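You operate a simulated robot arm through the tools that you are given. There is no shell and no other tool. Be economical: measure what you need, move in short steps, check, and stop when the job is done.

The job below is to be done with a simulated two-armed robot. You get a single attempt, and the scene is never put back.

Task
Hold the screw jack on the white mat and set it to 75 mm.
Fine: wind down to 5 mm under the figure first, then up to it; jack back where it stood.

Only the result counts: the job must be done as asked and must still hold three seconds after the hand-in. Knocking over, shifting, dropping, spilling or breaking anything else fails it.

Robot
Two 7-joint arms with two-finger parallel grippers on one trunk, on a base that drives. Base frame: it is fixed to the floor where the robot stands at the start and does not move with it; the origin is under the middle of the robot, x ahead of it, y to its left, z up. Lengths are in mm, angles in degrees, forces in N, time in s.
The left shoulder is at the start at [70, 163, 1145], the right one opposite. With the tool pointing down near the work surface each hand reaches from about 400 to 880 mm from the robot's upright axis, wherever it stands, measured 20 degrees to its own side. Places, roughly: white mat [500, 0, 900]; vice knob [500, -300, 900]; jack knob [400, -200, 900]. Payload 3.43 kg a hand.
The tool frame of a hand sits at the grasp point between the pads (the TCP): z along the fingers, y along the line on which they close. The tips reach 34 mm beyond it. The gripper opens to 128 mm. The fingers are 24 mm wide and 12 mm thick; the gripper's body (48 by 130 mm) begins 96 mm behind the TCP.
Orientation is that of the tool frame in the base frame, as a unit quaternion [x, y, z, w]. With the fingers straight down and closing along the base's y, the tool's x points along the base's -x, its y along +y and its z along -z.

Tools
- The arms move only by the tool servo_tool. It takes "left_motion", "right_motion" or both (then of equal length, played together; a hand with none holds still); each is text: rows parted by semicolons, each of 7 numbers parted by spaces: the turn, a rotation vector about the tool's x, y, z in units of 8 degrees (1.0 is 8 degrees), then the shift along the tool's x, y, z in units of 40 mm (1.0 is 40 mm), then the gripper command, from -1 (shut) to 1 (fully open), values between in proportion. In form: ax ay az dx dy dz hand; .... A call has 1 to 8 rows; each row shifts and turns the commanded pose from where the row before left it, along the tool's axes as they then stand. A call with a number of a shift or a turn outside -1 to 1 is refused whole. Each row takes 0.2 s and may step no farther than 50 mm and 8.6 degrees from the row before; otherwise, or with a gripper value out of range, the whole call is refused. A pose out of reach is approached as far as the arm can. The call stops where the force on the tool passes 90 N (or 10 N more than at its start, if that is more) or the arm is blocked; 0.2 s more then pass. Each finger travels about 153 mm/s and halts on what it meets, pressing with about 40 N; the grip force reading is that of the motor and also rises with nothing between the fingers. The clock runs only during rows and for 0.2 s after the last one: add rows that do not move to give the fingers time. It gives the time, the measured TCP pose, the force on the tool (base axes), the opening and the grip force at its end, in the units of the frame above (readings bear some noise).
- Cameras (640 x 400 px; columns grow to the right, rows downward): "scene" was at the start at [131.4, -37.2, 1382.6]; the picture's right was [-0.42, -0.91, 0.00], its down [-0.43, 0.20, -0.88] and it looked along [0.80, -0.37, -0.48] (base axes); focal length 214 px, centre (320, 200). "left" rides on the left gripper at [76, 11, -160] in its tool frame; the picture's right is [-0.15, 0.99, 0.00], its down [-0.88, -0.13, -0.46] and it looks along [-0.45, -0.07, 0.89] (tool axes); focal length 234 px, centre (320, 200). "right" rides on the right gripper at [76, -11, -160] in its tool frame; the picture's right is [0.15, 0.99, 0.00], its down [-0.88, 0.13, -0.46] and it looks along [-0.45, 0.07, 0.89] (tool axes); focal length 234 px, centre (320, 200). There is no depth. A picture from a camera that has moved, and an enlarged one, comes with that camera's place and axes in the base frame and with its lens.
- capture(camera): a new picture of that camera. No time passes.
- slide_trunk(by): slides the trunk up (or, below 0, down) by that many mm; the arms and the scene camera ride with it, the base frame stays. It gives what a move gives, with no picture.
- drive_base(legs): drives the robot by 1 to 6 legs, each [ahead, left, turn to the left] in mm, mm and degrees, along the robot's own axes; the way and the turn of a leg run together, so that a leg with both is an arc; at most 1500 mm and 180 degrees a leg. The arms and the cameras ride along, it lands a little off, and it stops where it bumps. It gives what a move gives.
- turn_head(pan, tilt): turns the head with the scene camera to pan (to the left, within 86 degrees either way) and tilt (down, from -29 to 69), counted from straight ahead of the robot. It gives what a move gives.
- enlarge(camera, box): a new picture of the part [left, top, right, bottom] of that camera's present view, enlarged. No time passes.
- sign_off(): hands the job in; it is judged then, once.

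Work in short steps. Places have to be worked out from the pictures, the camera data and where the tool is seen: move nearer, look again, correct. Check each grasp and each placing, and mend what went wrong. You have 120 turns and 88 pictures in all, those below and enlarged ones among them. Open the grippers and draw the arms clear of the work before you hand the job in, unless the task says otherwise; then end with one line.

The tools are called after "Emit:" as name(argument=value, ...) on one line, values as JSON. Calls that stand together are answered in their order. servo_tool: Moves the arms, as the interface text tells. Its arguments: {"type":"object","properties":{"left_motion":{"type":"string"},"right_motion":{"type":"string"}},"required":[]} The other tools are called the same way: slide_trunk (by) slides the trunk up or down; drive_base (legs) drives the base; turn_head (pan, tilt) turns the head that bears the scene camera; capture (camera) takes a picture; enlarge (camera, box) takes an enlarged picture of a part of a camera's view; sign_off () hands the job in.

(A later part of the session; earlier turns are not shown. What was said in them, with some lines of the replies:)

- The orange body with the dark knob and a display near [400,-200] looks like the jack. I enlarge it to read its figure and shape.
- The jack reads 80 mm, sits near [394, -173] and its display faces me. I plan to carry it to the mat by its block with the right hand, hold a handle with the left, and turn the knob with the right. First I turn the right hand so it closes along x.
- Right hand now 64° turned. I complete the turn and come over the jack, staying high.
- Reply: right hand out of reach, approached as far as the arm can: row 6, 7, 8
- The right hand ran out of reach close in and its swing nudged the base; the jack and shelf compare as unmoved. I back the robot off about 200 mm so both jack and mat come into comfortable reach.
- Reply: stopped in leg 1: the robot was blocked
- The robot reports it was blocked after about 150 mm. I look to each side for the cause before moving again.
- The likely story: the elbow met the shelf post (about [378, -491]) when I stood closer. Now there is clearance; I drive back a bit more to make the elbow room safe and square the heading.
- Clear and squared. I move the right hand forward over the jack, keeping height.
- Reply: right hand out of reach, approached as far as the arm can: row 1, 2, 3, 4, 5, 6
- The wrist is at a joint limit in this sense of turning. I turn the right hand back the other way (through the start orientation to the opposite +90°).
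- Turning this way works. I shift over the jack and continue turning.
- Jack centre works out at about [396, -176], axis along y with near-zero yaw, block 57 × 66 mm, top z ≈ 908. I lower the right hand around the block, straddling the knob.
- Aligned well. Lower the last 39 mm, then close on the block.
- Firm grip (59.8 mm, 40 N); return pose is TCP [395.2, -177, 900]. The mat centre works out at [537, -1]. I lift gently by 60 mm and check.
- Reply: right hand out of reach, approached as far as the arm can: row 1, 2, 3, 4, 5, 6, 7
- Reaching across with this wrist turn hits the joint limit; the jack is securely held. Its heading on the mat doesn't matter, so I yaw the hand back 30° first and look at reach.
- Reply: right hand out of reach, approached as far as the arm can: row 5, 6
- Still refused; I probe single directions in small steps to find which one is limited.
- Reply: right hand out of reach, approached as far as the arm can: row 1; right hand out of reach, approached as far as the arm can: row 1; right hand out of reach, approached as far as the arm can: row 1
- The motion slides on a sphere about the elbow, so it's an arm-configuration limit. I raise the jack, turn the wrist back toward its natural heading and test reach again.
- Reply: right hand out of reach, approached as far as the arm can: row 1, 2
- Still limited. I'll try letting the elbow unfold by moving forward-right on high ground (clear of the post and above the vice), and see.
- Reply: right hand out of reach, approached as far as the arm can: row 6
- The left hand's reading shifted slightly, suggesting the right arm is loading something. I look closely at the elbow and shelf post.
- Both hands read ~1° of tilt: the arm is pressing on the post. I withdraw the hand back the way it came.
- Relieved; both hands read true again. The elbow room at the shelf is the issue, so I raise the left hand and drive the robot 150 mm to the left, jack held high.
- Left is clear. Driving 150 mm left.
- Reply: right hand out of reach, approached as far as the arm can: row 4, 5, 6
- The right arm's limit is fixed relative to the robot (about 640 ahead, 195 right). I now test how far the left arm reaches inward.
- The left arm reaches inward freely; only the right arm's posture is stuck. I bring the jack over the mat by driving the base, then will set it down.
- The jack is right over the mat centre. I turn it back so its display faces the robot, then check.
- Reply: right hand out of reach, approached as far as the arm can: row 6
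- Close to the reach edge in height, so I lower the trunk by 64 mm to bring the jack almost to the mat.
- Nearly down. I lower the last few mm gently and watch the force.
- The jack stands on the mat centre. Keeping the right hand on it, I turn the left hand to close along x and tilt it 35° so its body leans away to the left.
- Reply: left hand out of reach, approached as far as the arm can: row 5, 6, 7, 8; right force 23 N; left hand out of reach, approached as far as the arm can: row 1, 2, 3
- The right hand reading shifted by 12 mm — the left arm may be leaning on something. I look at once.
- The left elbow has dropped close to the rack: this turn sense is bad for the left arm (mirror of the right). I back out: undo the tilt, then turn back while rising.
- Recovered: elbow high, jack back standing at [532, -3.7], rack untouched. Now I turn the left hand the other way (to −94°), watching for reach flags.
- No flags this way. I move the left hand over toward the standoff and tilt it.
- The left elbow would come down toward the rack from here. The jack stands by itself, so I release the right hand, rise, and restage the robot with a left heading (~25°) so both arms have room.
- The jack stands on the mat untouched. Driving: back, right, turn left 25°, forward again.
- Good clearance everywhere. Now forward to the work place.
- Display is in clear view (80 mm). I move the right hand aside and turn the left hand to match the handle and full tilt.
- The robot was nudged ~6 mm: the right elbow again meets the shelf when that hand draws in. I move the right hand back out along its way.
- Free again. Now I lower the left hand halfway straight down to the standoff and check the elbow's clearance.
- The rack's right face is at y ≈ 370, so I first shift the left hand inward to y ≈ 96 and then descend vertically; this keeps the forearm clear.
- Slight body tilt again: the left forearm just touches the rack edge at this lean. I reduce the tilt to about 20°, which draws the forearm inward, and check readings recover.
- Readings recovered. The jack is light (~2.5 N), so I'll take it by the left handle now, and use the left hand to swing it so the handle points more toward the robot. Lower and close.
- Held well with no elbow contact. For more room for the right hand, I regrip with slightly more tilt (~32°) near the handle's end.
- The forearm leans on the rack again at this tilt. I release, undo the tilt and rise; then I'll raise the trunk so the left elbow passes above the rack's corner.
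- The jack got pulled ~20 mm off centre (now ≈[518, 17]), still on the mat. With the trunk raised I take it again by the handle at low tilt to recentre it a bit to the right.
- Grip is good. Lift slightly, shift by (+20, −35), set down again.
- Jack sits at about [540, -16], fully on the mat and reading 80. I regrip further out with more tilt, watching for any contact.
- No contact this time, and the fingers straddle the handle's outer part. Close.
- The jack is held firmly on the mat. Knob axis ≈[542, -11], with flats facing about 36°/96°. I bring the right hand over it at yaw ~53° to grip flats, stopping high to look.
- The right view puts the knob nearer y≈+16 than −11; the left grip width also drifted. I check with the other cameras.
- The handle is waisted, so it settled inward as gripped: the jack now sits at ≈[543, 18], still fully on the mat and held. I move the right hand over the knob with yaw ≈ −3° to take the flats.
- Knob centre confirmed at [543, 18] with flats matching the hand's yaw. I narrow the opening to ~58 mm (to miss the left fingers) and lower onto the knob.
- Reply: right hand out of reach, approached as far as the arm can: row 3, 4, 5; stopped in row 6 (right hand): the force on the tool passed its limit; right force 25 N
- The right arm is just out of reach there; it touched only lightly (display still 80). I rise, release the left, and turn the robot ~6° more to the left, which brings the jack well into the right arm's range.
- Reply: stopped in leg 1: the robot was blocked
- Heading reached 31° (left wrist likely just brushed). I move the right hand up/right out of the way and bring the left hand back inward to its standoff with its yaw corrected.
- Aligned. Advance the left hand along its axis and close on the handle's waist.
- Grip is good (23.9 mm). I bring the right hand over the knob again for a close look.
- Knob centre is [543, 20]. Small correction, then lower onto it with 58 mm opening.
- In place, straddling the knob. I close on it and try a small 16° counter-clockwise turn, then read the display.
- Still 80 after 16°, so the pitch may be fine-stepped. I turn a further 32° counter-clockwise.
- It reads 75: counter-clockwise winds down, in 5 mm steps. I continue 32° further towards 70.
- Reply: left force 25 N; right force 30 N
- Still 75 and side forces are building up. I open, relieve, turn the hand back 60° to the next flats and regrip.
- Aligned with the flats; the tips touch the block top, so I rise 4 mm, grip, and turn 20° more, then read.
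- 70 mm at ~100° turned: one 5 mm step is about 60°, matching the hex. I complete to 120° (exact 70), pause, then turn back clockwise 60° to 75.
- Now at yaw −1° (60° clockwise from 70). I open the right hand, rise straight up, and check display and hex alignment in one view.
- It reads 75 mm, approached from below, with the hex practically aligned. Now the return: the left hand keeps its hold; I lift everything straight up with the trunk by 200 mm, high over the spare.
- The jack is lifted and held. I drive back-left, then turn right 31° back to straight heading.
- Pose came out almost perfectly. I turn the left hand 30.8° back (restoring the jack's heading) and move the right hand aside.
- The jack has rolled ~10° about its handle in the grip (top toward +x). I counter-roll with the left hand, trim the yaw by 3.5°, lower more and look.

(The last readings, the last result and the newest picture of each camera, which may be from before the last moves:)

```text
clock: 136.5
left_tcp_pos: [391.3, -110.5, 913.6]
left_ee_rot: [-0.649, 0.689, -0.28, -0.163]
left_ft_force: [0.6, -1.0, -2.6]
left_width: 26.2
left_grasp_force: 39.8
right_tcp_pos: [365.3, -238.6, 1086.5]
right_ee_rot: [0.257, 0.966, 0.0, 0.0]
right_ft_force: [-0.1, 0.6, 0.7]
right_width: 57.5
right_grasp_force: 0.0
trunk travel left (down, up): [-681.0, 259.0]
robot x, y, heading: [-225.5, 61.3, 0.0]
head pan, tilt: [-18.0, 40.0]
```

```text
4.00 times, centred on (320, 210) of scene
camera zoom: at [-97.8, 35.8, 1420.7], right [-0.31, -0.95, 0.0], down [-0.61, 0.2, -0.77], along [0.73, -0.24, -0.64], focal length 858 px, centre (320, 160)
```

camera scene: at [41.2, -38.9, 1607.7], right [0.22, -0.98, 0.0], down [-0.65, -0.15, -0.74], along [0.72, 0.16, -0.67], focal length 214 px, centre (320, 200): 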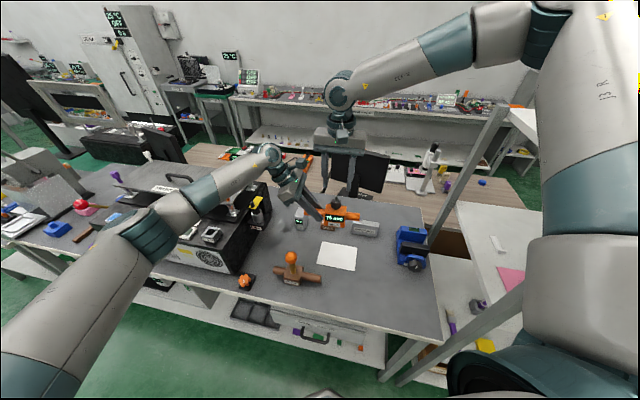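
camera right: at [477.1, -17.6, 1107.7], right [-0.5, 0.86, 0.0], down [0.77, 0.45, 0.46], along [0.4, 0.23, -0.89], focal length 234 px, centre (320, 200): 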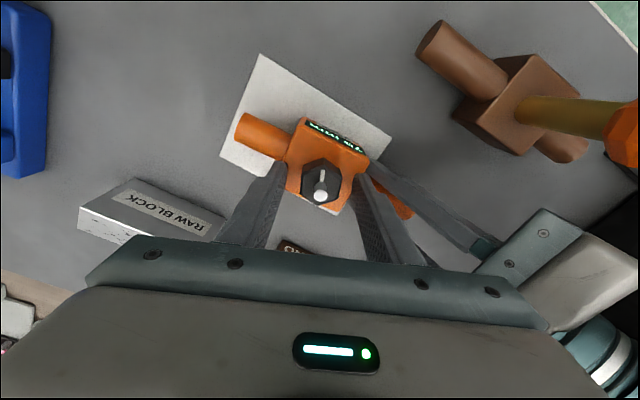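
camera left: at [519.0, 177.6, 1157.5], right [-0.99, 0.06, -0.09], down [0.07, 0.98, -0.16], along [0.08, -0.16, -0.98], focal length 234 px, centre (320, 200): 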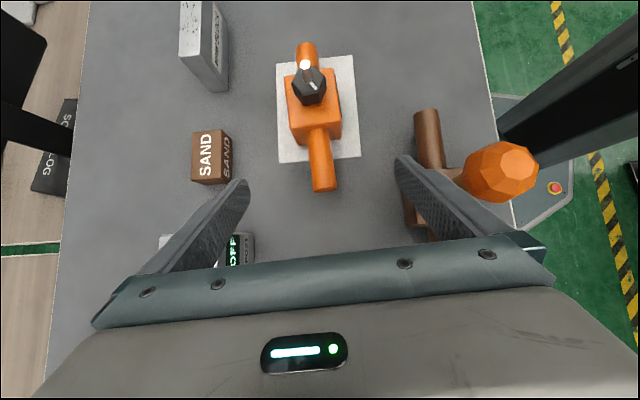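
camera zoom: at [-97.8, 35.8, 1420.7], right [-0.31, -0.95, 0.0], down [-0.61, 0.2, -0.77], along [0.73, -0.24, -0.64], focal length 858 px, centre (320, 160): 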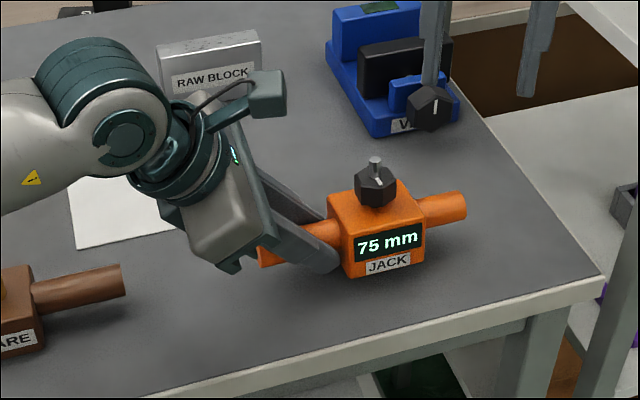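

Level, reading 75 mm and hovering ~10 mm over its old place. Lower gently to contact.

Emit:
servo_tool(left_motion="0 0 0 -0.106 0.031 0.143 -1;0 0 0 -0.03 0.009 0.04 -1;0 0 0 -0.022 0.0065 0.03 -1;0 0 0 -0.015 0.004 0.02 -1;0 0 0 0 0 0 -1")

```text
clock: 137.7
left_tcp_pos: [390.8, -111.8, 903.1]
left_ee_rot: [-0.648, 0.689, -0.281, -0.163]
left_ft_force: [1.7, 0.9, 10.6]
left_width: 26.1
left_grasp_force: 40.3
right_tcp_pos: [365.4, -238.3, 1087.5]
right_ee_rot: [0.258, 0.966, -0.001, 0.0]
right_ft_force: [0.7, 0.2, 0.1]
right_width: 57.7
right_grasp_force: 0.1
trunk travel left (down, up): [-681.0, 259.0]
robot x, y, heading: [-228.8, 59.7, -0.0]
head pan, tilt: [-18.0, 40.0]
```

Contact felt. Before releasing I check the position with the left camera.

Emit:
enlarge(camera="left", box=[220, 0, 420, 125])

```text
3.20 times, centred on (320, 62) of left
camera zoom: at [348.9, -76.4, 1072.7], right [-0.96, 0.12, -0.26], down [0.16, 0.98, -0.14], along [0.24, -0.17, -0.96], focal length 749 px, centre (320, 640)
```

zoom: 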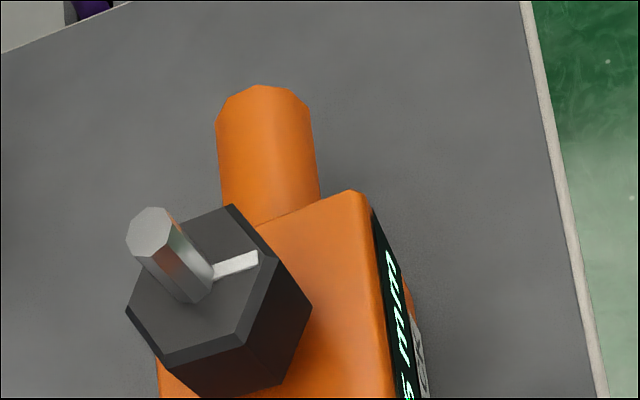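

Front edge lies at x≈367 parallel to the table edge and y within a few mm: the jack is back on its spot. I release gently and withdraw the left hand along its own axis.

Emit:
servo_tool(left_motion="0 0 0 0 0 0 -0.55;0 0 0 0 0 0 -0.4;0 0 0 0 0 0 0;0 0 0 0 0 0 0.5;0 0 0 0 0 -0.6 0.5;0 0 0 0 0 -0.9 0.5;0 0 0 0 0 -0.9 0.5;0 0 0 0 0 -0.9 0.5")

Emit:
enlarge(camera="scene", box=[240, 150, 420, 262])

```text
clock: 139.5
left_tcp_pos: [372.8, -32.7, 1006.4]
left_ee_rot: [-0.649, 0.689, -0.28, -0.163]
left_ft_force: [0.4, 0.3, 0.7]
left_width: 95.8
left_grasp_force: 0.0
right_tcp_pos: [364.2, -239.0, 1086.5]
right_ee_rot: [0.256, 0.967, 0.0, 0.0]
right_ft_force: [-0.6, -0.3, 1.0]
right_width: 57.9
right_grasp_force: 0.1
trunk travel left (down, up): [-681.0, 259.0]
robot x, y, heading: [-225.5, 61.7, -0.2]
head pan, tilt: [-18.0, 40.0]
```

```text
3.56 times, centred on (330, 206) of scene
camera zoom: at [-98.7, 36.9, 1420.8], right [-0.31, -0.95, 0.0], down [-0.61, 0.2, -0.77], along [0.73, -0.24, -0.64], focal length 763 px, centre (284, 179)
```

zoom: 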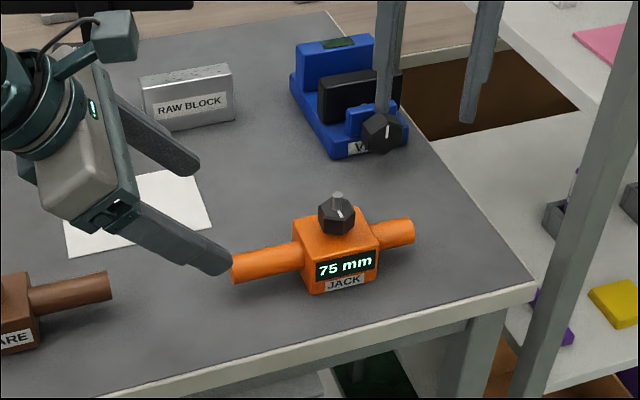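

The jack stands upright at its place, reading 75 mm. I open both hands and raise the trunk to clear the work.

Emit:
slide_trunk(by=150)

Emit:
servo_tool(left_motion="0 0 0 0 0 0 1;0 0 0 0 0 0 1;0 0 0 0 0 0 1", right_motion="0 0 0 0 0 0 1;0 0 0 0 0 0 1;0 0 0 0 0 0 1")

Emit:
capture(camera="scene")

```text
clock: 141.2
left_tcp_pos: [374.0, -33.2, 1155.3]
left_ee_rot: [-0.649, 0.689, -0.28, -0.163]
left_ft_force: [0.0, 0.4, -0.3]
left_width: 95.9
left_grasp_force: 0.0
right_tcp_pos: [362.7, -239.0, 1236.1]
right_ee_rot: [0.258, 0.966, 0.0, 0.0]
right_ft_force: [0.9, 0.6, 0.2]
right_width: 57.6
right_grasp_force: 0.1
trunk travel left (down, up): [-831.0, 109.0]
robot x, y, heading: [-225.3, 58.2, -0.1]
head pan, tilt: [-18.0, 40.0]
```

```text
clock: 142.0
left_tcp_pos: [373.7, -32.2, 1155.8]
left_ee_rot: [-0.649, 0.689, -0.28, -0.163]
left_ft_force: [0.0, 0.3, 0.1]
left_width: 128.2
left_grasp_force: 0.1
right_tcp_pos: [363.9, -238.3, 1236.5]
right_ee_rot: [0.257, 0.967, 0.0, 0.0]
right_ft_force: [1.1, -0.3, -0.2]
right_width: 127.9
right_grasp_force: 0.2
trunk travel left (down, up): [-831.0, 109.0]
robot x, y, heading: [-226.3, 62.2, -0.2]
head pan, tilt: [-18.0, 40.0]
```

```text
0 pictures are left
camera scene: at [-97.7, 35.9, 1570.7], right [-0.31, -0.95, 0.0], down [-0.61, 0.2, -0.77], along [0.73, -0.24, -0.64], focal length 214 px, centre (320, 200)
```

scene: 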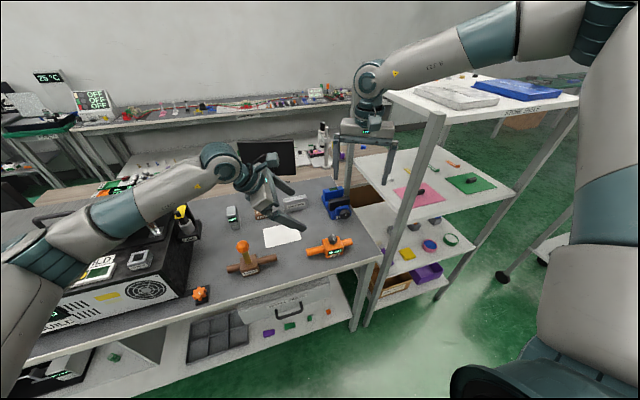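

Everything stands in order, both hands are open and clear of the work, and the jack reads 75 mm at its place. I hand the job in.

Emit:
sign_off()

```text
The job is handed in.
```

The jack was held on the white mat, wound down to 70 mm and then up to 75 mm. It now reads 75 mm and stands back at its place, within about 3 mm in y by my camera estimates. On the way, my arms leaned lightly on the shelf post and, I think, the rack; I saw nothing shifted or knocked over.
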